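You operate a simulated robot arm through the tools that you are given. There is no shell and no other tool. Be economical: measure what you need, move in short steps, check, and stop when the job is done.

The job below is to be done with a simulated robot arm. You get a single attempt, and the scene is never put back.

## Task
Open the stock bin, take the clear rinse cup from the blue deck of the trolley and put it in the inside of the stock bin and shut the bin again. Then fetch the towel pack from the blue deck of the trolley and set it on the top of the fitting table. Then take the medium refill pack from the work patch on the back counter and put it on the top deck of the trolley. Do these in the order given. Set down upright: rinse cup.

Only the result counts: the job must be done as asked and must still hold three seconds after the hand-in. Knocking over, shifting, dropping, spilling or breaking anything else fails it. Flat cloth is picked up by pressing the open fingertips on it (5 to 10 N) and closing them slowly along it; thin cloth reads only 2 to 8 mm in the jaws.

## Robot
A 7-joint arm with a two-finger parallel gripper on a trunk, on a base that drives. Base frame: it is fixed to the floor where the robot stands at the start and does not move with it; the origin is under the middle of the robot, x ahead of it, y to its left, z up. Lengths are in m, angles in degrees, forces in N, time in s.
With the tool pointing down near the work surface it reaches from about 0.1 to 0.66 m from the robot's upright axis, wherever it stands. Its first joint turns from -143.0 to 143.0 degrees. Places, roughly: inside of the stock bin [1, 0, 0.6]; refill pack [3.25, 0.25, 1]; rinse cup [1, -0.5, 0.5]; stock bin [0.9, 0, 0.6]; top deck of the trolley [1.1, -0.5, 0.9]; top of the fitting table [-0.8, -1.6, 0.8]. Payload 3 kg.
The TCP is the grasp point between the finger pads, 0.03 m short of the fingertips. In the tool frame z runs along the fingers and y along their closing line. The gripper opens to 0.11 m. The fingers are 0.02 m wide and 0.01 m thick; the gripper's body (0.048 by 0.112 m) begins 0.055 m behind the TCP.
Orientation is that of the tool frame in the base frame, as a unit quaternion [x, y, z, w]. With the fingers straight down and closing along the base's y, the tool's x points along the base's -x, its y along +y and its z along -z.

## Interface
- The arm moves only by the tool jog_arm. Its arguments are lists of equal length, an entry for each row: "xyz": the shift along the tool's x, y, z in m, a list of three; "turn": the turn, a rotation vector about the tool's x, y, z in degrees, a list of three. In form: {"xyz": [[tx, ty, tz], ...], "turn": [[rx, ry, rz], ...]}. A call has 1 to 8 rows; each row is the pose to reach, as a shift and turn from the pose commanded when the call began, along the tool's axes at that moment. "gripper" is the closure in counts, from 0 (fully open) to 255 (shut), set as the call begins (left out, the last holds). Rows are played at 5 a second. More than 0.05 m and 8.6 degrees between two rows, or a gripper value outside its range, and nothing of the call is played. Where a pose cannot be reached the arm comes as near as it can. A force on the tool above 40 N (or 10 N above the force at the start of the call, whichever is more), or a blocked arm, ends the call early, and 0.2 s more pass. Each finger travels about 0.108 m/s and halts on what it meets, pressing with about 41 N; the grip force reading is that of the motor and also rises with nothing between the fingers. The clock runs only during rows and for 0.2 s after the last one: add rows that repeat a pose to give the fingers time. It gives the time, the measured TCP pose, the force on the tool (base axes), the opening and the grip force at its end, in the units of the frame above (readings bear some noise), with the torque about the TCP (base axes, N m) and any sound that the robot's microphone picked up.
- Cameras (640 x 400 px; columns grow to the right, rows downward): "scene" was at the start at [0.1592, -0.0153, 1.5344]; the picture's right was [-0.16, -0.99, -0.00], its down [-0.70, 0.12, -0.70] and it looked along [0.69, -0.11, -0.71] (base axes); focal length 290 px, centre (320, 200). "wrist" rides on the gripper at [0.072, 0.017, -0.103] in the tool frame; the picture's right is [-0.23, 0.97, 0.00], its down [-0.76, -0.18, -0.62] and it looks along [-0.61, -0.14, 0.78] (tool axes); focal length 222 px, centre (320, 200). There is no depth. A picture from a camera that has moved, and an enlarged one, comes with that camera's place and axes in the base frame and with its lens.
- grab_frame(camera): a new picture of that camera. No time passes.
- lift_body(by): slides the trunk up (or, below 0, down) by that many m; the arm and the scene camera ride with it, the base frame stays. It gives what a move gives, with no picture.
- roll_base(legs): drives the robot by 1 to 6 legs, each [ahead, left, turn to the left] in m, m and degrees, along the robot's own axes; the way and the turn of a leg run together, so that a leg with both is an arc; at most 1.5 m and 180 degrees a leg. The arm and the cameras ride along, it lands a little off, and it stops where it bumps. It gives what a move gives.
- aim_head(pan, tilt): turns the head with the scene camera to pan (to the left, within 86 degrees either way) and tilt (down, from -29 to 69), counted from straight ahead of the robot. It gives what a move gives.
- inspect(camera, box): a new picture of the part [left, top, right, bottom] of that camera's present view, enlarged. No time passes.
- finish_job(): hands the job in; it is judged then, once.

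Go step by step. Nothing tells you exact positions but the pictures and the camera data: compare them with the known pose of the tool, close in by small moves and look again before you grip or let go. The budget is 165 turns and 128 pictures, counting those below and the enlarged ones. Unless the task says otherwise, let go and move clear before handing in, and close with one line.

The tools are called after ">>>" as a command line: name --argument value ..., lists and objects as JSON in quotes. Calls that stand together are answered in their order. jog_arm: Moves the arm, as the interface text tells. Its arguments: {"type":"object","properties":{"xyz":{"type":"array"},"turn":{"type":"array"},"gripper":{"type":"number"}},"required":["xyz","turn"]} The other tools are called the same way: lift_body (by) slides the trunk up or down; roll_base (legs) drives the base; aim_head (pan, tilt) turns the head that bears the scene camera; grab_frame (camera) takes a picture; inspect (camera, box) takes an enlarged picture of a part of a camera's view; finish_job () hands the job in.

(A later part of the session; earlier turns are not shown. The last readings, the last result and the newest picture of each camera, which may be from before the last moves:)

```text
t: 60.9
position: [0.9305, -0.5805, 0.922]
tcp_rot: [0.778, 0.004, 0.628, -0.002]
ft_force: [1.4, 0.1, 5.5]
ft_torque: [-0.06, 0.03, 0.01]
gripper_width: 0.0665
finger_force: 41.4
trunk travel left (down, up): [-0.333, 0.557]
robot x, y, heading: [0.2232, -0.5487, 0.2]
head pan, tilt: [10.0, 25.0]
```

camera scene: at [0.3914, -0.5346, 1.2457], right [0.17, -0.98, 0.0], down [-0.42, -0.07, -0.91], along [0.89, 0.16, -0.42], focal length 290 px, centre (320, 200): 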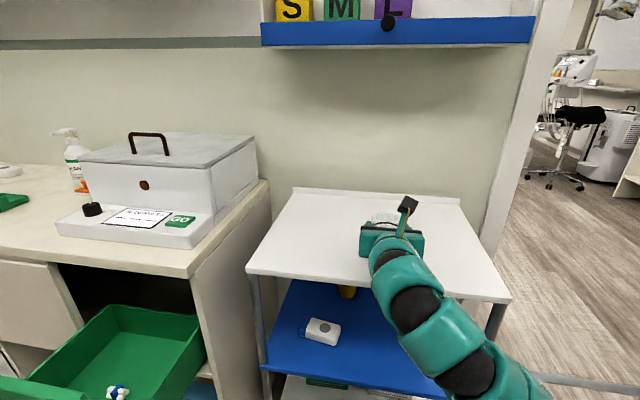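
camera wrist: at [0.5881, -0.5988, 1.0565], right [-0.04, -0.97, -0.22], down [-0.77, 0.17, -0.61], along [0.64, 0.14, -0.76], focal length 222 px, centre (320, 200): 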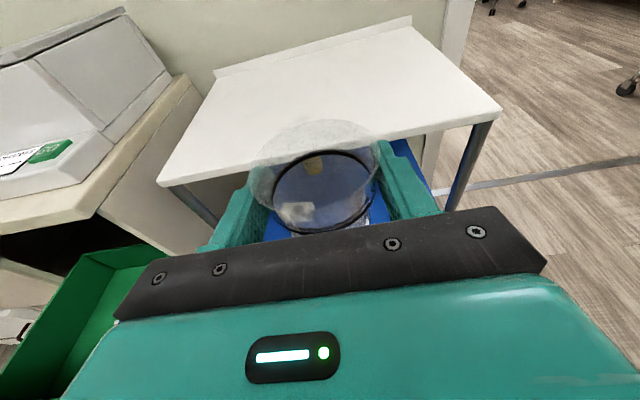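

Contact felt (5.5 N). Releasing and backing straight off.

>>> jog_arm --xyz '[[0, 0, 0], [0, 0, 0], [0, 0, 0], [0, 0, 0]]' --turn '[[0, 0, 0], [0, 0, 0], [0, 0, 0], [0, 0, 0]]' --gripper 30

>>> roll_base --legs '[[-0.22, 0, 0]]'

>>> grab_frame --camera "wrist"

>>> grab_frame --camera "scene"

```text
t: 61.9
position: [0.9307, -0.58, 0.9206]
tcp_rot: [0.778, 0.004, 0.628, -0.002]
ft_force: [0.7, 0.1, 0.9]
ft_torque: [-0.01, 0.0, 0.0]
gripper_width: 0.0969
finger_force: 0.1
trunk travel left (down, up): [-0.333, 0.557]
robot x, y, heading: [0.2197, -0.5483, 0.2]
head pan, tilt: [10.0, 25.0]
```

```text
t: 63.5
position: [0.7142, -0.5784, 0.9203]
tcp_rot: [0.778, 0.006, 0.629, -0.004]
ft_force: [-0.4, 1.3, -0.9]
ft_torque: [0.01, -0.02, 0.01]
gripper_width: 0.0971
finger_force: 0.0
trunk travel left (down, up): [-0.333, 0.557]
robot x, y, heading: [0.0076, -0.5491, -0.0]
head pan, tilt: [10.0, 25.0]
```

```text
96 pictures are left
camera wrist: at [0.6298, -0.5955, 1.0141], right [-0.03, -0.97, -0.22], down [-0.77, 0.17, -0.61], along [0.64, 0.15, -0.76], focal length 222 px, centre (320, 200)
```

wrist: 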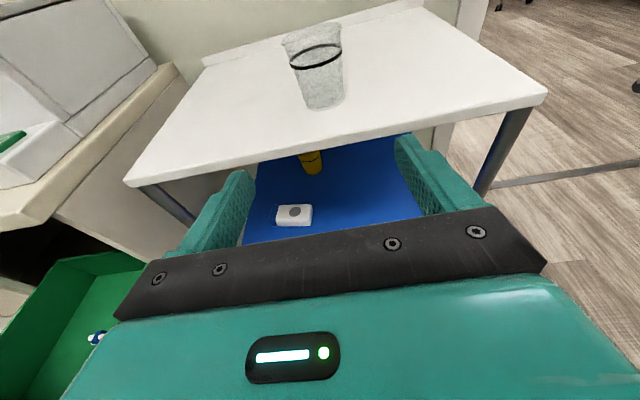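

```text
95 pictures are left
camera scene: at [0.1759, -0.5346, 1.2457], right [0.18, -0.98, 0.0], down [-0.42, -0.08, -0.91], along [0.89, 0.16, -0.42], focal length 290 px, centre (320, 200)
```

scene: 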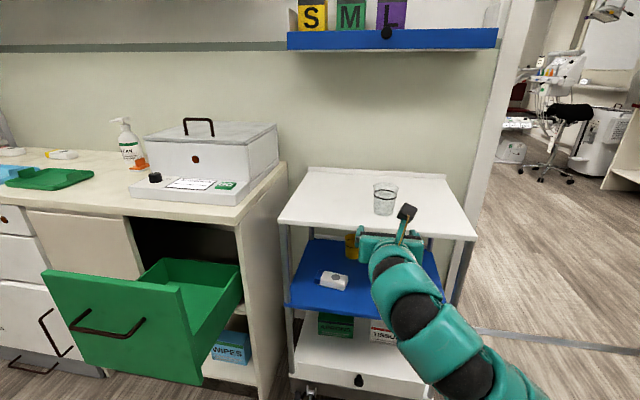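

The cup stands upright on the top deck at ≈(0.93, −0.58). Now I pitch the tool to point straight down.

>>> jog_arm --xyz '[[0.007, 0, -0.014], [0.014, 0, -0.028], [0.021, 0, -0.042], [0.028, 0, -0.056], [0.035, 0, -0.07], [0.042, 0, -0.084], [0.049, 0, -0.098], [0.057, 0, -0.114]]' --turn '[[0, -8.5, 0], [0, -17, 0], [0, -25.5, 0], [0, -34, 0], [0, -42.5, 0], [0, -51, 0], [0, -59.5, 0], [0, -68, 0]]'

>>> grab_frame --camera "scene"

```text
t: 65.3
position: [0.4149, -0.6666, 0.835]
tcp_rot: [0.987, 0.005, 0.149, -0.061]
ft_force: [-1.5, 0.5, 0.4]
ft_torque: [0.0, -0.13, -0.02]
gripper_width: 0.0973
finger_force: 0.1
out of reach, approached as far as the arm can: row 2, 3, 4, 5, 6, 7, 8
trunk travel left (down, up): [-0.333, 0.557]
robot x, y, heading: [0.005, -0.551, 0.1]
head pan, tilt: [10.0, 25.0]
```

```text
94 pictures are left
camera scene: at [0.1729, -0.534, 1.2464], right [0.18, -0.98, 0.0], down [-0.41, -0.08, -0.91], along [0.89, 0.16, -0.42], focal length 290 px, centre (320, 200)
```

scene: 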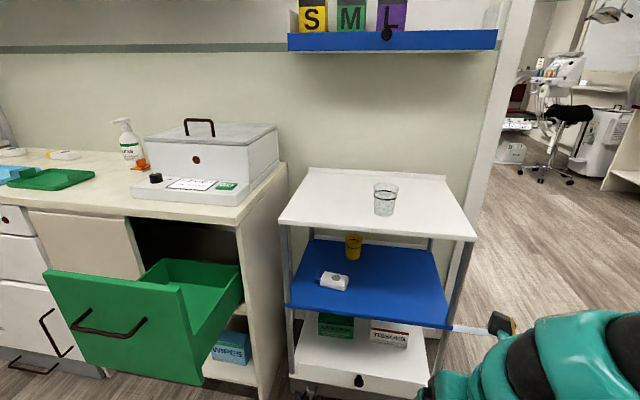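

>>> jog_arm --xyz '[[0, 0, 0], [0, 0, 0], [0, 0, 0], [0, 0, 0]]' --turn '[[0, -5, 0], [0, -10, 0], [0, -10, 0], [0, -10, 0]]'

```text
t: 66.3
position: [0.3849, -0.6717, 0.8067]
tcp_rot: [0.996, 0.011, 0.062, -0.068]
ft_force: [-0.2, -0.7, -0.3]
ft_torque: [0.0, 0.02, -0.01]
gripper_width: 0.0972
finger_force: 0.1
out of reach, approached as far as the arm can: row 1, 2, 3, 4
trunk travel left (down, up): [-0.333, 0.557]
robot x, y, heading: [0.007, -0.5519, 0.4]
head pan, tilt: [10.0, 25.0]
```

The tool-down posture wants a higher trunk. Raising it.

>>> lift_body --by 0.3

>>> jog_arm --xyz '[[0, 0, 0], [0, 0, 0]]' --turn '[[0, 0, 0], [0, 0, 0]]'

>>> aim_head --pan -10 --tilt 45

>>> grab_frame --camera "scene"

```text
t: 69.3
position: [0.3851, -0.6698, 1.1077]
tcp_rot: [0.996, 0.012, 0.062, -0.068]
ft_force: [-0.7, 0.1, -0.3]
ft_torque: [-0.02, -0.04, 0.01]
gripper_width: 0.097
finger_force: 0.0
trunk travel left (down, up): [-0.633, 0.257]
robot x, y, heading: [0.0071, -0.5498, 0.3]
head pan, tilt: [10.0, 25.0]
```

```text
t: 69.9
position: [0.3842, -0.6709, 1.1075]
tcp_rot: [0.996, 0.012, 0.062, -0.068]
ft_force: [0.1, -0.1, -0.1]
ft_torque: [0.02, -0.02, -0.01]
gripper_width: 0.097
finger_force: 0.1
trunk travel left (down, up): [-0.633, 0.257]
robot x, y, heading: [0.0043, -0.5511, 0.3]
head pan, tilt: [10.0, 25.0]
```

```text
t: 70.8
position: [0.3859, -0.67, 1.1078]
tcp_rot: [0.996, 0.012, 0.062, -0.068]
ft_force: [0.2, 0.1, -0.4]
ft_torque: [0.01, -0.01, 0.0]
gripper_width: 0.0969
finger_force: 0.1
trunk travel left (down, up): [-0.633, 0.257]
robot x, y, heading: [0.0064, -0.5487, 0.2]
head pan, tilt: [-10.0, 45.0]
```

```text
93 pictures are left
camera scene: at [0.1654, -0.5648, 1.5152], right [-0.17, -0.99, 0.0], down [-0.7, 0.12, -0.71], along [0.7, -0.12, -0.71], focal length 290 px, centre (320, 200)
```

scene: 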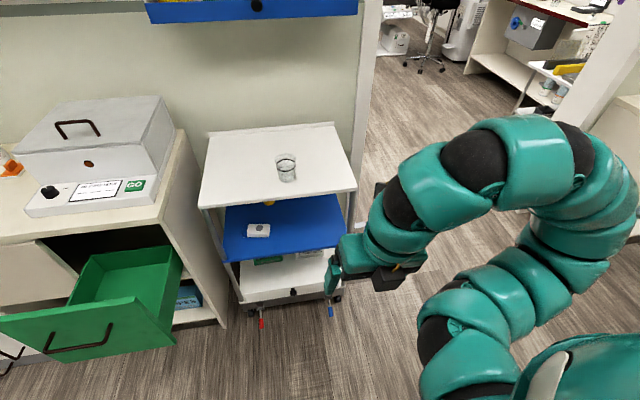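

>>> jog_arm --xyz '[[0.0375, -0.021, 0.008], [0.075, -0.042, 0.016], [0.112, -0.063, 0.023], [0.15, -0.084, 0.031]]' --turn '[[-2, -1.75, 0], [-4, -3.5, 0], [-6, -5.2, 0], [-7.85, -7, 0]]'

>>> grab_frame --camera "wrist"

```text
t: 71.8
position: [0.4155, -0.6147, 1.0313]
tcp_rot: [0.996, -0.018, 0.016, -0.08]
ft_force: [-0.5, -1.0, 0.6]
ft_torque: [0.02, 0.03, -0.01]
gripper_width: 0.0968
finger_force: 0.0
out of reach, approached as far as the arm can: row 1, 2, 3, 4
trunk travel left (down, up): [-0.633, 0.257]
robot x, y, heading: [0.0048, -0.5521, 0.6]
head pan, tilt: [-10.0, 45.0]
```

```text
92 pictures are left
camera wrist: at [0.4843, -0.6497, 1.1334], right [-0.26, -0.95, -0.16], down [-0.78, 0.11, 0.62], along [-0.58, 0.29, -0.77], focal length 222 px, centre (320, 200)
```

wrist: 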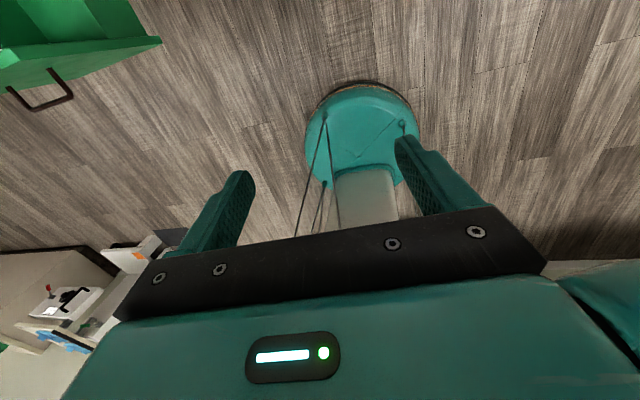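

This wrist yaw is constrained when vertical; I'll rotate the tool back about its axis towards the original yaw (irrelevant for a round cup).

>>> jog_arm --xyz '[[0, 0, 0], [0, 0, 0], [0, 0, 0], [0, 0, 0], [0, 0, 0], [0, 0, 0], [0, 0, 0], [0, 0, 0]]' --turn '[[0, 0, 8.5], [0, 0, 17], [0, 0, 25.5], [0, 0, 34], [0, 0, 42.5], [0, 0, 51], [0, 0, 59.5], [0, 0, 68]]'

```text
t: 73.6
position: [0.4167, -0.6157, 1.0309]
tcp_rot: [0.816, -0.573, -0.031, -0.078]
ft_force: [0.3, -0.6, -0.6]
ft_torque: [-0.01, -0.01, 0.02]
gripper_width: 0.097
finger_force: 0.1
out of reach, approached as far as the arm can: row 8
trunk travel left (down, up): [-0.633, 0.257]
robot x, y, heading: [0.0042, -0.5475, 0.3]
head pan, tilt: [-10.0, 45.0]
```

>>> jog_arm --xyz '[[0, -0.033, -0.015], [0, -0.066, -0.03], [0, -0.1, -0.045], [0, -0.132, -0.059]]' --turn '[[-1.3, 2, 0], [-2.6, 4, 0], [-3.9, 6, 0], [-5.2, 8, 0]]'

>>> grab_frame --camera "scene"

```text
t: 74.6
position: [0.4166, -0.6144, 1.0309]
tcp_rot: [0.816, -0.573, -0.029, -0.075]
ft_force: [-0.1, -0.3, -0.4]
ft_torque: [0.01, 0.02, 0.0]
gripper_width: 0.0971
finger_force: 0.0
out of reach, approached as far as the arm can: row 1, 2, 3, 4
trunk travel left (down, up): [-0.633, 0.257]
robot x, y, heading: [0.0069, -0.5514, 0.4]
head pan, tilt: [-10.0, 45.0]
```

```text
91 pictures are left
camera scene: at [0.1654, -0.5648, 1.5151], right [-0.17, -0.99, 0.0], down [-0.7, 0.12, -0.71], along [0.7, -0.12, -0.71], focal length 290 px, centre (320, 200)
```

scene: 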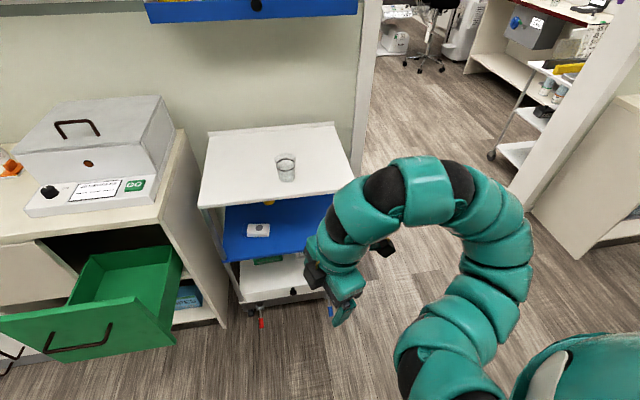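

>>> jog_arm --xyz '[[0.04, -0.011, -0.012], [0.08, -0.022, -0.024], [0.12, -0.033, -0.036], [0.16, -0.045, -0.05]]' --turn '[[-1.3, 2, 0], [-2.6, 4, 0], [-3.9, 6, 0], [-5.2, 8, 0]]'

```text
t: 75.6
position: [0.4285, -0.741, 1.0394]
tcp_rot: [0.798, -0.597, -0.005, -0.081]
ft_force: [-0.8, -0.4, -0.8]
ft_torque: [0.03, 0.01, 0.03]
gripper_width: 0.097
finger_force: 0.0
out of reach, approached as far as the arm can: row 1, 2, 3, 4
trunk travel left (down, up): [-0.633, 0.257]
robot x, y, heading: [0.0058, -0.5473, 0.3]
head pan, tilt: [-10.0, 45.0]
```

>>> jog_arm --xyz '[[0, 0, 0], [0, 0, 0], [0, 0, 0], [0, 0, 0], [0, 0, 0], [0, 0, 0], [0, 0, 0], [0, 0, 0]]' --turn '[[0, 0, 8.5], [0, 0, 17], [0, 0, 25.5], [0, 0, 34], [0, 0, 42.5], [0, 0, 51], [0, 0, 59.5], [0, 0, 68]]'

>>> jog_arm --xyz '[[0, 0, -0.02], [0, 0, -0.04]]' --turn '[[0, 0, 6], [0, 0, 12]]'

```text
t: 77.4
position: [0.4307, -0.7291, 1.0412]
tcp_rot: [-0.327, 0.941, 0.05, 0.066]
ft_force: [0.2, 0.3, 0.6]
ft_torque: [0.01, 0.0, -0.01]
gripper_width: 0.0967
finger_force: 0.1
out of reach, approached as far as the arm can: row 3, 5, 6, 7, 8
trunk travel left (down, up): [-0.633, 0.257]
robot x, y, heading: [0.0097, -0.5505, 0.3]
head pan, tilt: [-10.0, 45.0]
```

```text
t: 78.0
position: [0.4104, -0.7324, 1.068]
tcp_rot: [-0.227, 0.97, 0.057, 0.062]
ft_force: [1.0, 0.4, 0.6]
ft_torque: [-0.03, -0.01, 0.03]
gripper_width: 0.0969
finger_force: 0.1
out of reach, approached as far as the arm can: row 1, 2
trunk travel left (down, up): [-0.633, 0.257]
robot x, y, heading: [0.0099, -0.5495, 0.3]
head pan, tilt: [-10.0, 45.0]
```

>>> jog_arm --xyz '[[-0.014, -0.038, -0.008], [-0.028, -0.075, -0.016], [-0.042, -0.113, -0.024], [-0.056, -0.15, -0.032], [-0.07, -0.188, -0.04], [-0.084, -0.226, -0.049], [-0.098, -0.263, -0.058]]' --turn '[[0.7, 1.2, 3.7], [1.4, 2.4, 7.4], [2.1, 3.6, 11], [2.7, 4.8, 15], [3.4, 6, 18.6], [4.1, 7.2, 22], [4.8, 8.4, 26]]'

>>> grab_frame --camera "scene"

```text
t: 79.6
position: [0.4305, -0.8332, 0.9929]
tcp_rot: [-0.016, 0.997, 0.051, 0.049]
ft_force: [-0.4, 0.6, -0.2]
ft_torque: [0.01, -0.01, 0.01]
gripper_width: 0.0971
finger_force: 0.1
out of reach, approached as far as the arm can: row 1, 2, 3, 4, 5, 6, 7
trunk travel left (down, up): [-0.633, 0.257]
robot x, y, heading: [0.0041, -0.5474, 0.1]
head pan, tilt: [-10.0, 45.0]
```

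```text
90 pictures are left
camera scene: at [0.1654, -0.5647, 1.5151], right [-0.17, -0.99, 0.0], down [-0.7, 0.12, -0.71], along [0.7, -0.12, -0.71], focal length 290 px, centre (320, 200)
```

scene: 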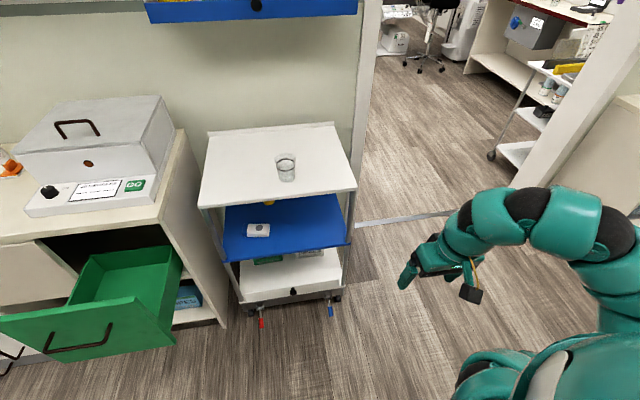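

>>> jog_arm --xyz '[[-0.025, -0.005, 0.04], [-0.05, -0.01, 0.08], [-0.075, -0.015, 0.12], [-0.1, -0.02, 0.16], [-0.13, -0.025, 0.2]]' --turn '[[1.1, 1.1, 0], [2.2, 2.2, 0], [3.4, 3.4, 0], [4.5, 4.5, 0], [5.7, 5.7, 0]]'

>>> grab_frame --camera "scene"

```text
refused: row 5 steps farther than a row can; nothing moved
```

```text
89 pictures are left
camera scene: at [0.1654, -0.5647, 1.5151], right [-0.17, -0.99, 0.0], down [-0.7, 0.12, -0.71], along [0.7, -0.12, -0.71], focal length 290 px, centre (320, 200)
```

scene: 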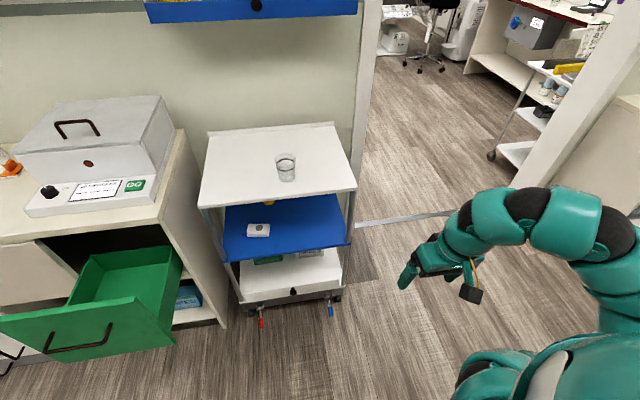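

>>> jog_arm --xyz '[[-0.025, -0.005, 0.036], [-0.05, -0.01, 0.072], [-0.075, -0.015, 0.108], [-0.1, -0.02, 0.144], [-0.125, -0.025, 0.18]]' --turn '[[1.1, 1.1, 0], [2.2, 2.2, 0], [3.4, 3.4, 0], [4.5, 4.5, 0], [5.7, 5.7, 0]]'

>>> grab_frame --camera "scene"

```text
t: 80.8
position: [0.5687, -0.8373, 0.82]
tcp_rot: [-0.017, 1.0, -0.002, 0.005]
ft_force: [0.3, -2.1, -1.4]
ft_torque: [0.15, 0.05, 0.0]
gripper_width: 0.097
finger_force: 0.0
out of reach, approached as far as the arm can: row 1, 2, 3, 4
trunk travel left (down, up): [-0.633, 0.257]
robot x, y, heading: [0.0018, -0.552, 0.1]
head pan, tilt: [-10.0, 45.0]
```

```text
88 pictures are left
camera scene: at [0.1665, -0.5656, 1.5149], right [-0.17, -0.99, 0.0], down [-0.7, 0.12, -0.71], along [0.7, -0.12, -0.71], focal length 290 px, centre (320, 200)
```

scene: 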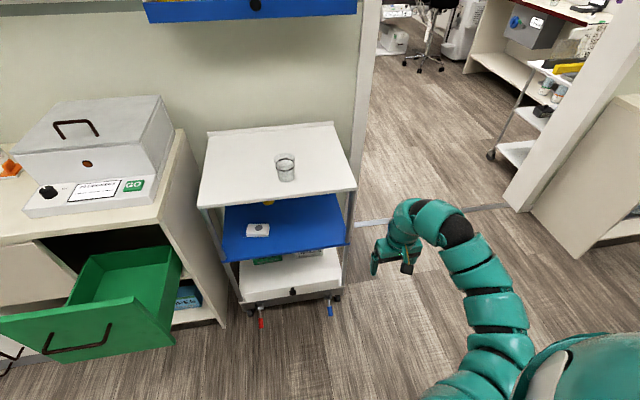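

Now vertical and well-conditioned: tool-down likes a low TCP relative to the trunk. Raise the trunk, and centre the tool in front of the cup.

>>> lift_body --by 0.2

>>> jog_arm --xyz '[[0, 0.04, 0], [0, 0.08, 0], [0, 0.12, 0], [0, 0.16, 0], [0, 0.2, 0], [0, 0.24, 0], [0, 0.257, 0]]' --turn '[[0, 0, 0], [0, 0, 0], [0, 0, 0], [0, 0, 0], [0, 0, 0], [0, 0, 0], [0, 0, 0]]'

>>> grab_frame --camera "wrist"

```text
t: 82.9
position: [0.5682, -0.8356, 1.0206]
tcp_rot: [-0.016, 1.0, 0.0, 0.005]
ft_force: [0.9, -0.2, 0.8]
ft_torque: [0.0, 0.02, -0.01]
gripper_width: 0.0969
finger_force: 0.1
trunk travel left (down, up): [-0.833, 0.057]
robot x, y, heading: [0.0068, -0.5461, 0.4]
head pan, tilt: [-10.0, 45.0]
```

```text
t: 84.5
position: [0.5597, -0.5817, 1.0207]
tcp_rot: [-0.015, 1.0, 0.002, 0.005]
ft_force: [-0.1, -0.4, -0.1]
ft_torque: [0.01, 0.0, -0.01]
gripper_width: 0.0968
finger_force: 0.1
trunk travel left (down, up): [-0.833, 0.057]
robot x, y, heading: [0.0067, -0.5497, 0.5]
head pan, tilt: [-10.0, 45.0]
```

```text
87 pictures are left
camera wrist: at [0.4865, -0.5655, 1.1244], right [0.2, 0.98, 0.0], down [0.76, -0.16, 0.63], along [0.62, -0.12, -0.78], focal length 222 px, centre (320, 200)
```

wrist: 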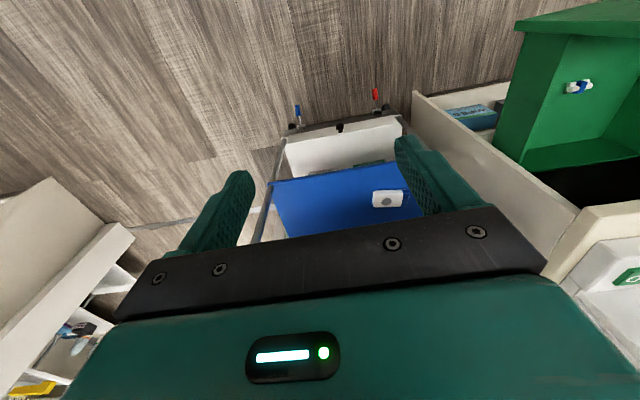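

The cup is at ≈(0.932, −0.581); the gripper hovers above its height. Driving forward over it.

>>> roll_base --legs '[[0.2, 0, -0.4], [0.17, 0, 0]]'

>>> grab_frame --camera "wrist"

>>> grab_frame --camera "scene"

```text
t: 87.2
position: [0.9284, -0.5837, 1.0196]
tcp_rot: [-0.015, 1.0, 0.001, 0.004]
ft_force: [-0.4, 0.3, -1.0]
ft_torque: [-0.01, 0.05, 0.02]
gripper_width: 0.0968
finger_force: 0.0
trunk travel left (down, up): [-0.833, 0.057]
robot x, y, heading: [0.3777, -0.5455, 0.3]
head pan, tilt: [-10.0, 45.0]
```

```text
86 pictures are left
camera wrist: at [0.8555, -0.5674, 1.1238], right [0.2, 0.98, 0.0], down [0.76, -0.16, 0.63], along [0.62, -0.12, -0.78], focal length 222 px, centre (320, 200)
```

wrist: 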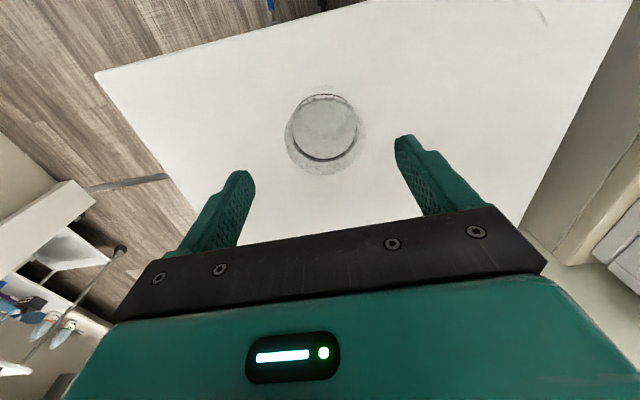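

```text
85 pictures are left
camera scene: at [0.5351, -0.5652, 1.715], right [-0.17, -0.98, 0.0], down [-0.7, 0.12, -0.71], along [0.7, -0.12, -0.71], focal length 290 px, centre (320, 200)
```

scene: 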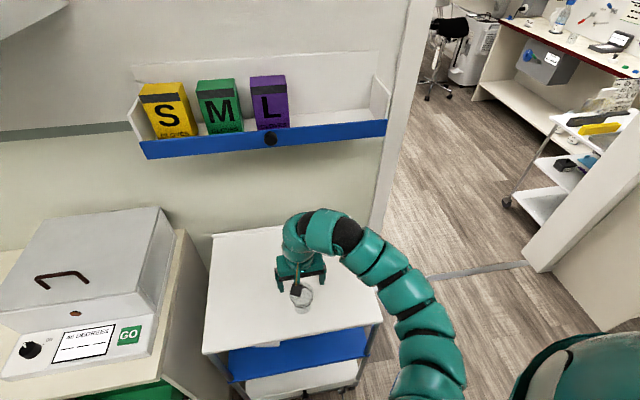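

>>> inspect --camera "wrist" --box '[240, 70, 420, 220]'

```text
2.67 times, centred on (330, 145) of wrist
camera zoom: at [0.8555, -0.5674, 1.1238], right [0.2, 0.98, 0.0], down [0.76, -0.16, 0.63], along [0.62, -0.12, -0.78], focal length 592 px, centre (293, 347)
```

zoom: 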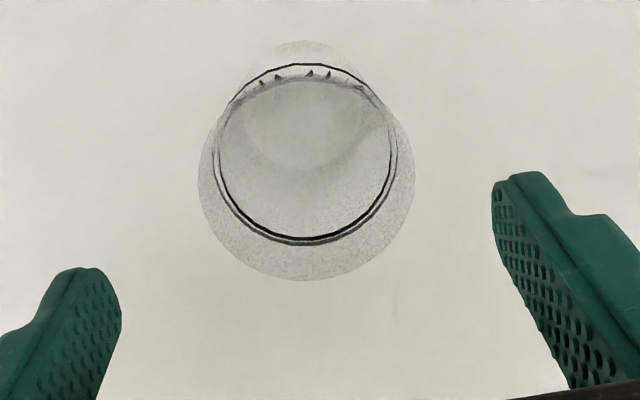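

Rim centre at (0.9326, −0.577). I correct by a few mm, descend 0.10 m and close on the cup.

>>> jog_arm --xyz '[[-0.004, 0.006, 0.02], [-0.004, 0.006, 0.045], [-0.004, 0.006, 0.07], [-0.004, 0.006, 0.098]]' --turn '[[0, 0, 0], [0, 0, 0], [0, 0, 0], [0, 0, 0]]'

>>> grab_frame --camera "wrist"

```text
t: 88.2
position: [0.9319, -0.5761, 0.9224]
tcp_rot: [-0.014, 1.0, 0.002, 0.004]
ft_force: [0.5, -0.1, 0.0]
ft_torque: [0.0, 0.04, -0.02]
gripper_width: 0.0973
finger_force: 0.1
trunk travel left (down, up): [-0.833, 0.057]
robot x, y, heading: [0.3746, -0.5479, 0.3]
head pan, tilt: [-10.0, 45.0]
```

```text
83 pictures are left
camera wrist: at [0.8582, -0.5611, 1.0265], right [0.2, 0.98, 0.0], down [0.76, -0.16, 0.63], along [0.62, -0.12, -0.78], focal length 222 px, centre (320, 200)
```

wrist: 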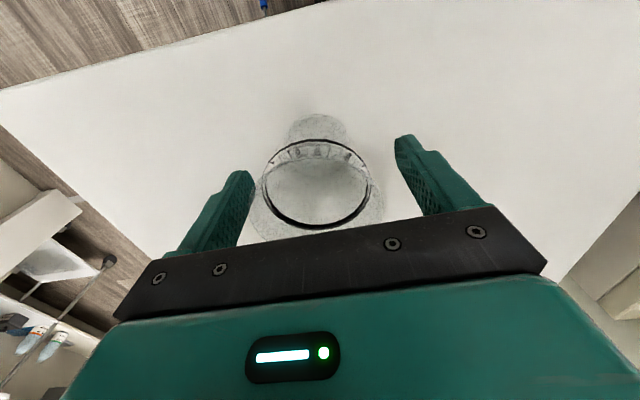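

>>> jog_arm --xyz '[[0, 0, 0], [0, 0, 0], [0, 0, 0]]' --turn '[[0, 0, 0], [0, 0, 0], [0, 0, 0]]' --gripper 97

>>> jog_arm --xyz '[[0, 0, 0], [0, 0, 0], [0, 0, 0]]' --turn '[[0, 0, 0], [0, 0, 0], [0, 0, 0]]' --gripper 120

>>> jog_arm --xyz '[[0, 0, -0.03], [0, 0, -0.06], [0, 0, -0.08]]' --turn '[[0, 0, 0], [0, 0, 0], [0, 0, 0]]'

>>> grab_frame --camera "wrist"

```text
t: 89.0
position: [0.9317, -0.5774, 0.9231]
tcp_rot: [-0.014, 1.0, 0.001, 0.005]
ft_force: [0.6, 0.5, -0.3]
ft_torque: [0.04, 0.01, 0.01]
gripper_width: 0.0693
finger_force: 1.1
trunk travel left (down, up): [-0.833, 0.057]
robot x, y, heading: [0.3725, -0.5484, 0.2]
head pan, tilt: [-10.0, 45.0]
```

```text
t: 89.8
position: [0.9308, -0.5765, 0.9235]
tcp_rot: [-0.014, 1.0, 0.002, 0.005]
ft_force: [0.6, 0.1, 0.1]
ft_torque: [-0.01, -0.06, -0.01]
gripper_width: 0.0677
finger_force: 40.9
trunk travel left (down, up): [-0.833, 0.057]
robot x, y, heading: [0.3757, -0.551, 0.1]
head pan, tilt: [-10.0, 45.0]
```

```text
t: 90.6
position: [0.9318, -0.5767, 1.0012]
tcp_rot: [-0.014, 1.0, 0.0, 0.005]
ft_force: [0.0, -0.5, -1.2]
ft_torque: [-0.01, 0.04, 0.0]
gripper_width: 0.0676
finger_force: 41.3
trunk travel left (down, up): [-0.833, 0.057]
robot x, y, heading: [0.3742, -0.5507, 0.1]
head pan, tilt: [-10.0, 45.0]
```

```text
82 pictures are left
camera wrist: at [0.8583, -0.5617, 1.1056], right [0.2, 0.98, 0.0], down [0.76, -0.16, 0.63], along [0.62, -0.12, -0.78], focal length 222 px, centre (320, 200)
```

wrist: 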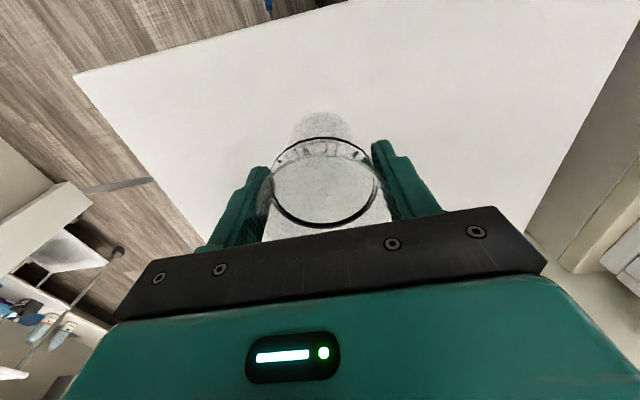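

Cup held firmly. Back away, strafe left so the tool is over the open drawer, and look inside.

>>> roll_base --legs '[[-0.26, 0, 0], [0, 0.5, 0]]'

>>> aim_head --pan 0 --tilt 58

>>> grab_frame --camera "scene"

>>> grab_frame --camera "wrist"

```text
t: 95.0
position: [0.6704, -0.0712, 1.002]
tcp_rot: [-0.01, 1.0, 0.001, 0.005]
ft_force: [-0.3, 0.7, -0.3]
ft_torque: [0.01, 0.02, 0.01]
gripper_width: 0.0674
finger_force: 41.0
trunk travel left (down, up): [-0.833, 0.057]
robot x, y, heading: [0.1105, -0.0396, -0.5]
head pan, tilt: [-10.0, 45.0]
```

```text
t: 95.8
position: [0.6703, -0.0719, 1.0012]
tcp_rot: [-0.01, 1.0, 0.001, 0.004]
ft_force: [-0.2, -0.3, -0.8]
ft_torque: [-0.01, -0.01, -0.02]
gripper_width: 0.0675
finger_force: 41.0
trunk travel left (down, up): [-0.833, 0.057]
robot x, y, heading: [0.112, -0.0387, -0.5]
head pan, tilt: [0.0, 58.0]
```

```text
81 pictures are left
camera scene: at [0.2611, -0.0432, 1.6981], right [-0.01, -1.0, 0.0], down [-0.85, 0.01, -0.53], along [0.53, 0.0, -0.85], focal length 290 px, centre (320, 200)
```

scene: 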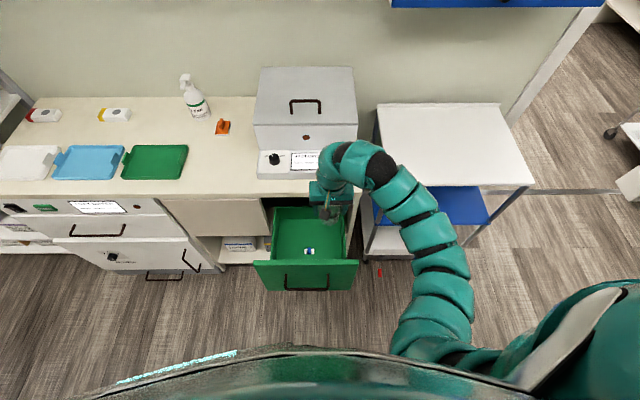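

```text
80 pictures are left
camera wrist: at [0.5971, -0.0563, 1.1054], right [0.21, 0.98, 0.0], down [0.76, -0.16, 0.63], along [0.62, -0.13, -0.78], focal length 222 px, centre (320, 200)
```

wrist: 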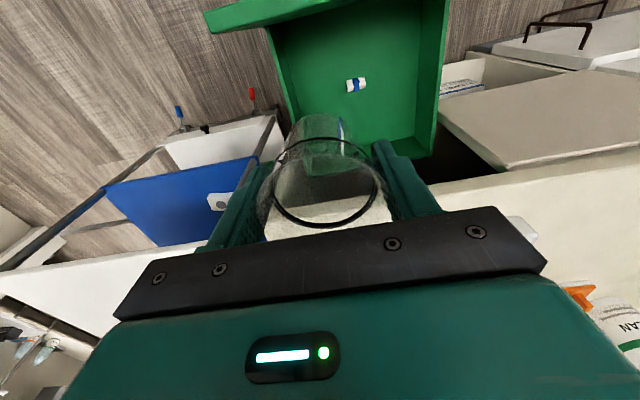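

>>> inspect --camera "scene" --box '[240, 180, 380, 300]'

>>> inspect --camera "wrist" --box '[200, 0, 460, 170]'

```text
3.33 times, centred on (310, 240) of scene
camera zoom: at [0.2611, -0.0432, 1.6981], right [-0.01, -1.0, 0.0], down [-0.85, 0.01, -0.53], along [0.53, 0.0, -0.85], focal length 967 px, centre (353, 67)
```

zoom: 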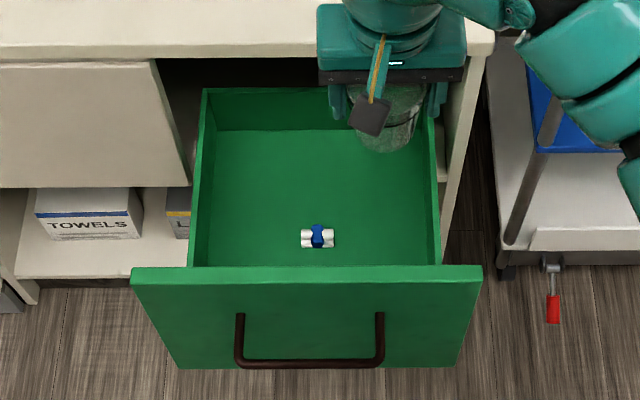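

```text
2.35 times, centred on (330, 85) of wrist
camera zoom: at [0.5971, -0.0563, 1.1054], right [0.21, 0.98, 0.0], down [0.76, -0.16, 0.63], along [0.62, -0.13, -0.78], focal length 523 px, centre (296, 471)
```

zoom: 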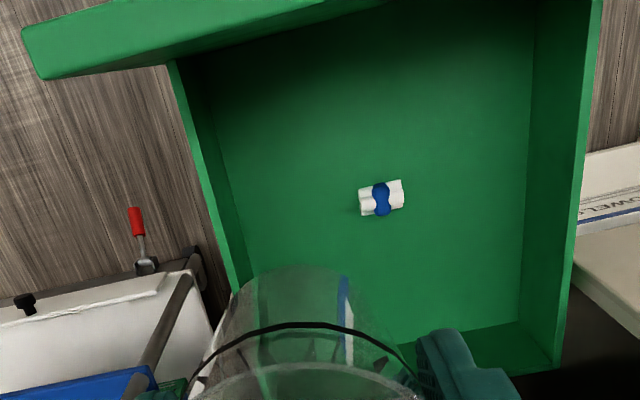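

The drawer interior: floor z≈0.55, y −0.147..0.15, with a small item at (0.725, 0). I'll set the cup at ≈(0.70, −0.085), descending in stages.

>>> jog_arm --xyz '[[-0.01, -0.005, 0.03], [-0.02, -0.01, 0.07], [-0.03, -0.013, 0.11], [-0.03, -0.013, 0.15], [-0.03, -0.013, 0.19]]' --turn '[[0, 0, 0], [0, 0, 0], [0, 0, 0], [0, 0, 0], [0, 0, 0]]'

>>> grab_frame --camera "scene"

>>> grab_frame --camera "wrist"

```text
t: 97.0
position: [0.7006, -0.0848, 0.8104]
tcp_rot: [-0.01, 1.0, 0.0, 0.004]
ft_force: [0.1, -0.1, -0.6]
ft_torque: [-0.01, 0.05, 0.02]
gripper_width: 0.0676
finger_force: 40.9
trunk travel left (down, up): [-0.833, 0.057]
robot x, y, heading: [0.1138, -0.0376, -0.6]
head pan, tilt: [0.0, 58.0]
```

```text
77 pictures are left
camera scene: at [0.2617, -0.0427, 1.698], right [-0.01, -1.0, 0.0], down [-0.85, 0.01, -0.53], along [0.53, 0.0, -0.85], focal length 290 px, centre (320, 200)
```

scene: 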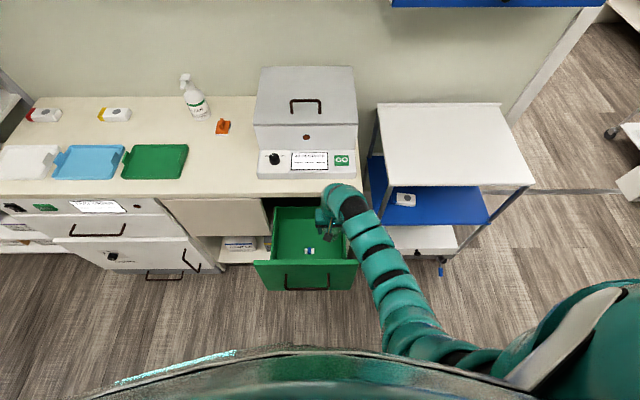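

```text
76 pictures are left
camera wrist: at [0.6281, -0.0682, 0.914], right [0.21, 0.98, 0.0], down [0.76, -0.16, 0.63], along [0.62, -0.13, -0.78], focal length 222 px, centre (320, 200)
```

wrist: 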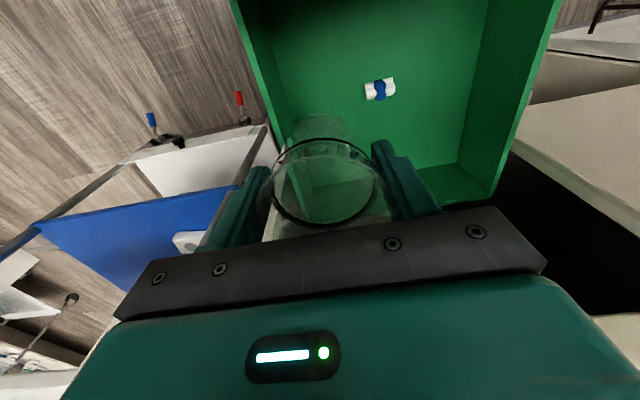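

>>> inspect --camera "scene" --box '[260, 170, 440, 300]'

```text
3.08 times, centred on (350, 235) of scene
camera zoom: at [0.2617, -0.0427, 1.698], right [-0.01, -1.0, 0.0], down [-0.85, 0.01, -0.53], along [0.53, 0.0, -0.85], focal length 893 px, centre (228, 92)
```

zoom: 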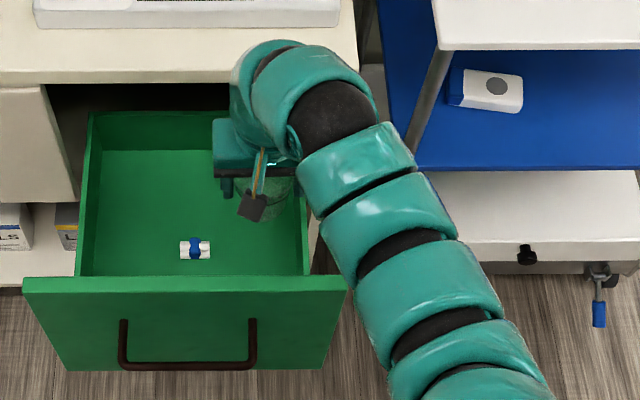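

The forearm would come close to the drawer's front panel if lowered from here. I'll move the robot right and reach back left so the forearm comes in from beside the panel.

>>> roll_base --legs '[[0, -0.25, 0.5]]'

>>> jog_arm --xyz '[[0, 0.04, 0], [0, 0.08, 0], [0, 0.12, 0], [0, 0.16, 0], [0, 0.2, 0], [0, 0.24, 0]]' --turn '[[0, 0, 0], [0, 0, 0], [0, 0, 0], [0, 0, 0], [0, 0, 0], [0, 0, 0]]'

>>> grab_frame --camera "scene"

```text
t: 98.8
position: [0.7019, -0.3351, 0.8121]
tcp_rot: [-0.013, 1.0, 0.002, 0.006]
ft_force: [0.0, -0.7, -0.6]
ft_torque: [0.03, 0.02, 0.0]
gripper_width: 0.0673
finger_force: 41.5
trunk travel left (down, up): [-0.833, 0.057]
robot x, y, heading: [0.109, -0.2904, -0.1]
head pan, tilt: [0.0, 58.0]
```

```text
t: 100.2
position: [0.6923, -0.0939, 0.8111]
tcp_rot: [-0.013, 1.0, 0.0, 0.005]
ft_force: [1.1, 0.1, -0.7]
ft_torque: [0.0, 0.02, -0.01]
gripper_width: 0.0676
finger_force: 40.8
trunk travel left (down, up): [-0.833, 0.057]
robot x, y, heading: [0.1102, -0.2939, -0.1]
head pan, tilt: [0.0, 58.0]
```

```text
74 pictures are left
camera scene: at [0.2605, -0.2929, 1.6979], right [0.0, -1.0, 0.0], down [-0.85, 0.0, -0.53], along [0.53, 0.0, -0.85], focal length 290 px, centre (320, 200)
```

scene: 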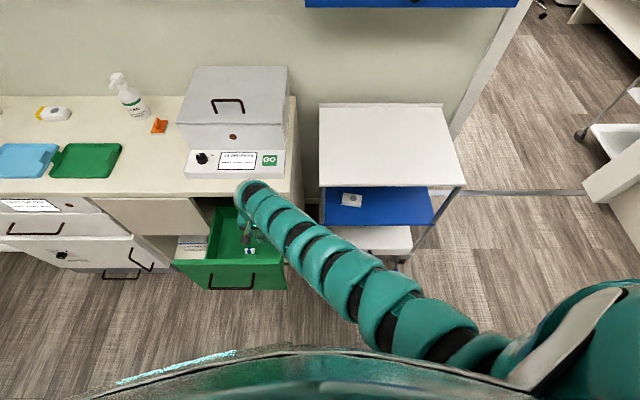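

>>> jog_arm --xyz '[[-0.004, 0.004, 0.035], [-0.008, 0.009, 0.07], [-0.008, 0.009, 0.1]]' --turn '[[0, 0, 0], [0, 0, 0], [0, 0, 0]]'

>>> grab_frame --camera "wrist"

>>> inspect --camera "scene" --box '[160, 150, 360, 300]'

```text
t: 101.0
position: [0.6821, -0.1076, 0.7784]
tcp_rot: [-0.014, 1.0, 0.003, 0.006]
ft_force: [-0.5, -0.1, -0.4]
ft_torque: [-0.01, -0.02, -0.03]
gripper_width: 0.0675
finger_force: 41.3
out of reach, approached as far as the arm can: row 1, 2, 3
trunk travel left (down, up): [-0.833, 0.057]
robot x, y, heading: [0.1137, -0.2953, -0.1]
head pan, tilt: [0.0, 58.0]
```

```text
73 pictures are left
camera wrist: at [0.6085, -0.093, 0.8817], right [0.2, 0.98, 0.01], down [0.76, -0.16, 0.63], along [0.62, -0.12, -0.78], focal length 222 px, centre (320, 200)
```

wrist: 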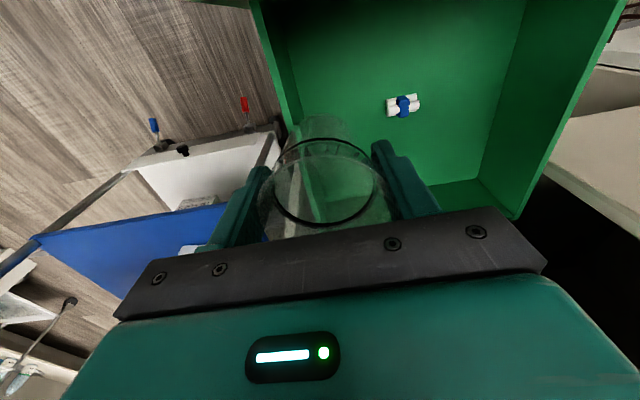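

```text
2.67 times, centred on (260, 225) of scene
camera zoom: at [0.2599, -0.2939, 1.6981], right [0.0, -1.0, 0.0], down [-0.85, 0.0, -0.53], along [0.53, 0.0, -0.85], focal length 774 px, centre (480, 133)
```

zoom: 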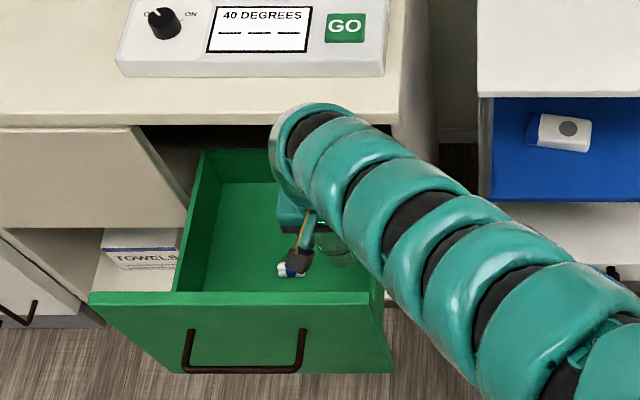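

The arm is at full stretch, so I'll lower the trunk; the forearm runs beside the panel.

>>> lift_body --by -0.09

>>> jog_arm --xyz '[[-0.01, 0.01, 0], [-0.018, 0.022, 0]]' --turn '[[0, 0, 0], [0, 0, 0]]'

>>> inspect --camera "scene" --box '[160, 130, 360, 280]'

>>> grab_frame --camera "wrist"

```text
t: 102.3
position: [0.6846, -0.1087, 0.6881]
tcp_rot: [-0.013, 1.0, 0.003, 0.007]
ft_force: [29.1, 8.9, 10.7]
ft_torque: [0.32, 4.1, -0.27]
gripper_width: 0.0674
finger_force: 41.3
trunk travel left (down, up): [-0.743, 0.147]
robot x, y, heading: [0.1131, -0.2893, -0.0]
head pan, tilt: [0.0, 58.0]
```

```text
t: 102.9
position: [0.6833, -0.1075, 0.6895]
tcp_rot: [-0.012, 1.0, 0.0, 0.003]
ft_force: [32.8, 0.4, -18.3]
ft_torque: [1.39, 1.84, 0.75]
gripper_width: 0.0675
finger_force: 40.8
out of reach, approached as far as the arm can: row 1, 2
trunk travel left (down, up): [-0.743, 0.147]
robot x, y, heading: [0.1113, -0.294, -0.3]
head pan, tilt: [0.0, 58.0]
```

```text
2.67 times, centred on (260, 205) of scene
camera zoom: at [0.2654, -0.2939, 1.6069], right [0.0, -1.0, 0.0], down [-0.85, 0.0, -0.53], along [0.53, 0.0, -0.85], focal length 774 px, centre (480, 187)
```

zoom: 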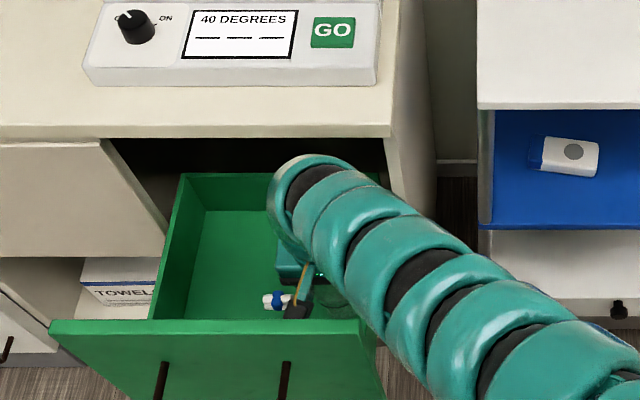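

```text
70 pictures are left
camera wrist: at [0.6113, -0.092, 0.7924], right [0.2, 0.98, 0.0], down [0.76, -0.16, 0.63], along [0.61, -0.13, -0.78], focal length 222 px, centre (320, 200)
```

wrist: 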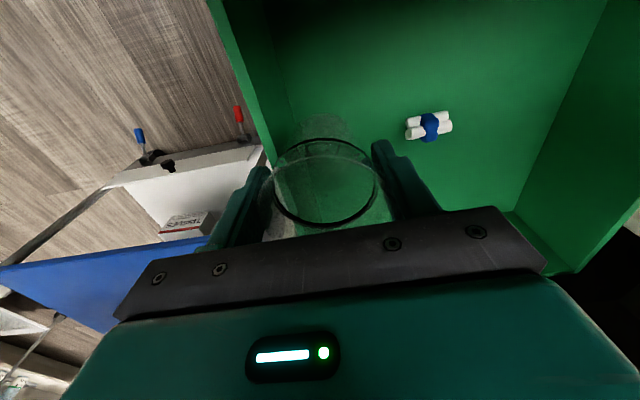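

The tool-side camera is pressing on the drawer's front panel (30 N). I'll raise back up, drive a little forward for more reach, and retry further from the panel.

>>> lift_body --by 0.1

>>> roll_base --legs '[[0.07, 0, 0]]'

>>> jog_arm --xyz '[[0, 0.01, 0], [0.02, 0.022, 0]]' --turn '[[0, 0, 0], [0, 0, 0]]'

>>> inspect --camera "scene" --box '[160, 130, 360, 330]'

```text
t: 104.2
position: [0.6813, -0.1051, 0.7931]
tcp_rot: [-0.013, 1.0, 0.001, 0.005]
ft_force: [-0.3, 0.5, -0.6]
ft_torque: [-0.02, 0.01, 0.03]
gripper_width: 0.0679
finger_force: 41.0
trunk travel left (down, up): [-0.843, 0.047]
robot x, y, heading: [0.1128, -0.2907, 0.1]
head pan, tilt: [0.0, 58.0]
```

```text
t: 105.2
position: [0.7532, -0.1054, 0.7927]
tcp_rot: [-0.014, 1.0, 0.001, 0.005]
ft_force: [-0.1, 0.9, -0.1]
ft_torque: [0.03, 0.08, 0.01]
gripper_width: 0.0675
finger_force: 40.9
trunk travel left (down, up): [-0.843, 0.047]
robot x, y, heading: [0.1817, -0.2925, -0.0]
head pan, tilt: [0.0, 58.0]
```

```text
t: 105.8
position: [0.7327, -0.0835, 0.7918]
tcp_rot: [-0.013, 1.0, 0.001, 0.005]
ft_force: [-0.4, -0.4, -0.2]
ft_torque: [0.0, -0.01, -0.01]
gripper_width: 0.0677
finger_force: 41.0
out of reach, approached as far as the arm can: row 1
trunk travel left (down, up): [-0.843, 0.047]
robot x, y, heading: [0.1822, -0.2947, -0.1]
head pan, tilt: [0.0, 58.0]
```

```text
2.00 times, centred on (260, 230) of scene
camera zoom: at [0.3287, -0.2937, 1.7081], right [0.0, -1.0, 0.0], down [-0.85, 0.0, -0.53], along [0.53, 0.0, -0.85], focal length 580 px, centre (440, 140)
```

zoom: 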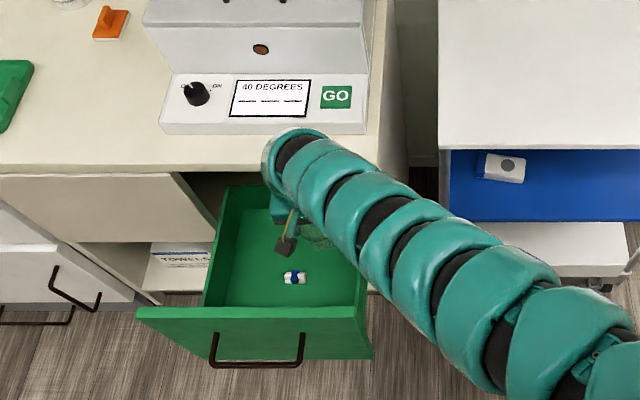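

>>> jog_arm --xyz '[[0.01, 0, 0.01], [0.02, 0, 0.04]]' --turn '[[0, 0, 0], [0, 0, 0]]'

>>> lift_body --by -0.06

>>> grab_frame --camera "wrist"

>>> inspect --camera "scene" --box '[160, 130, 360, 330]'

```text
t: 106.4
position: [0.7045, -0.0904, 0.7577]
tcp_rot: [-0.013, 1.0, 0.002, 0.005]
ft_force: [0.6, -0.7, 0.2]
ft_torque: [0.03, 0.01, 0.01]
gripper_width: 0.0676
finger_force: 40.9
out of reach, approached as far as the arm can: row 2
trunk travel left (down, up): [-0.843, 0.047]
robot x, y, heading: [0.1779, -0.2909, 0.2]
head pan, tilt: [0.0, 58.0]
```

```text
t: 107.4
position: [0.7043, -0.0898, 0.6974]
tcp_rot: [-0.013, 1.0, 0.001, 0.005]
ft_force: [0.0, 0.3, -0.5]
ft_torque: [0.0, 0.02, 0.04]
gripper_width: 0.0675
finger_force: 41.6
trunk travel left (down, up): [-0.783, 0.107]
robot x, y, heading: [0.1812, -0.2926, 0.0]
head pan, tilt: [0.0, 58.0]
```

```text
68 pictures are left
camera wrist: at [0.6317, -0.0748, 0.8009], right [0.2, 0.98, 0.0], down [0.76, -0.16, 0.63], along [0.62, -0.12, -0.78], focal length 222 px, centre (320, 200)
```

wrist: 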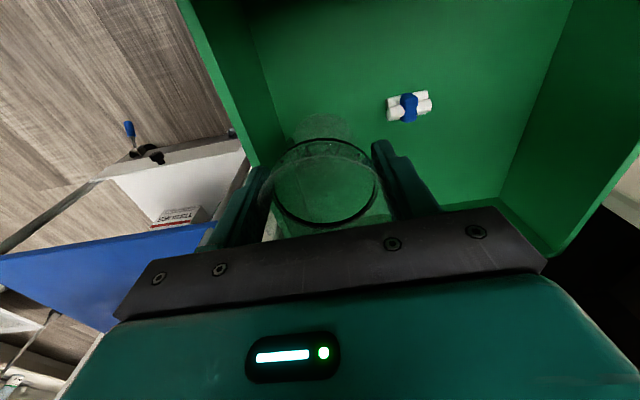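

```text
2.00 times, centred on (260, 230) of scene
camera zoom: at [0.3295, -0.2947, 1.648], right [0.0, -1.0, 0.0], down [-0.85, 0.0, -0.53], along [0.53, 0.0, -0.85], focal length 580 px, centre (440, 140)
```

zoom: 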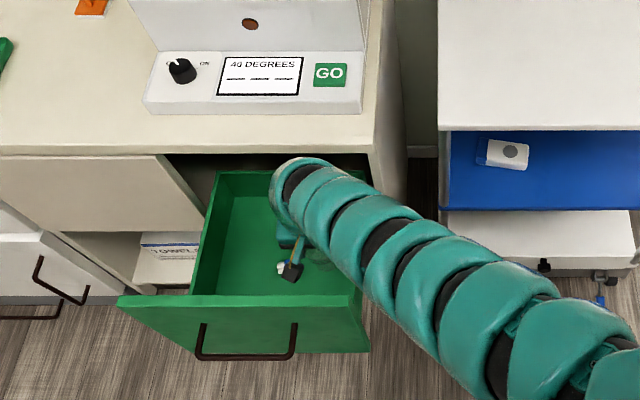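

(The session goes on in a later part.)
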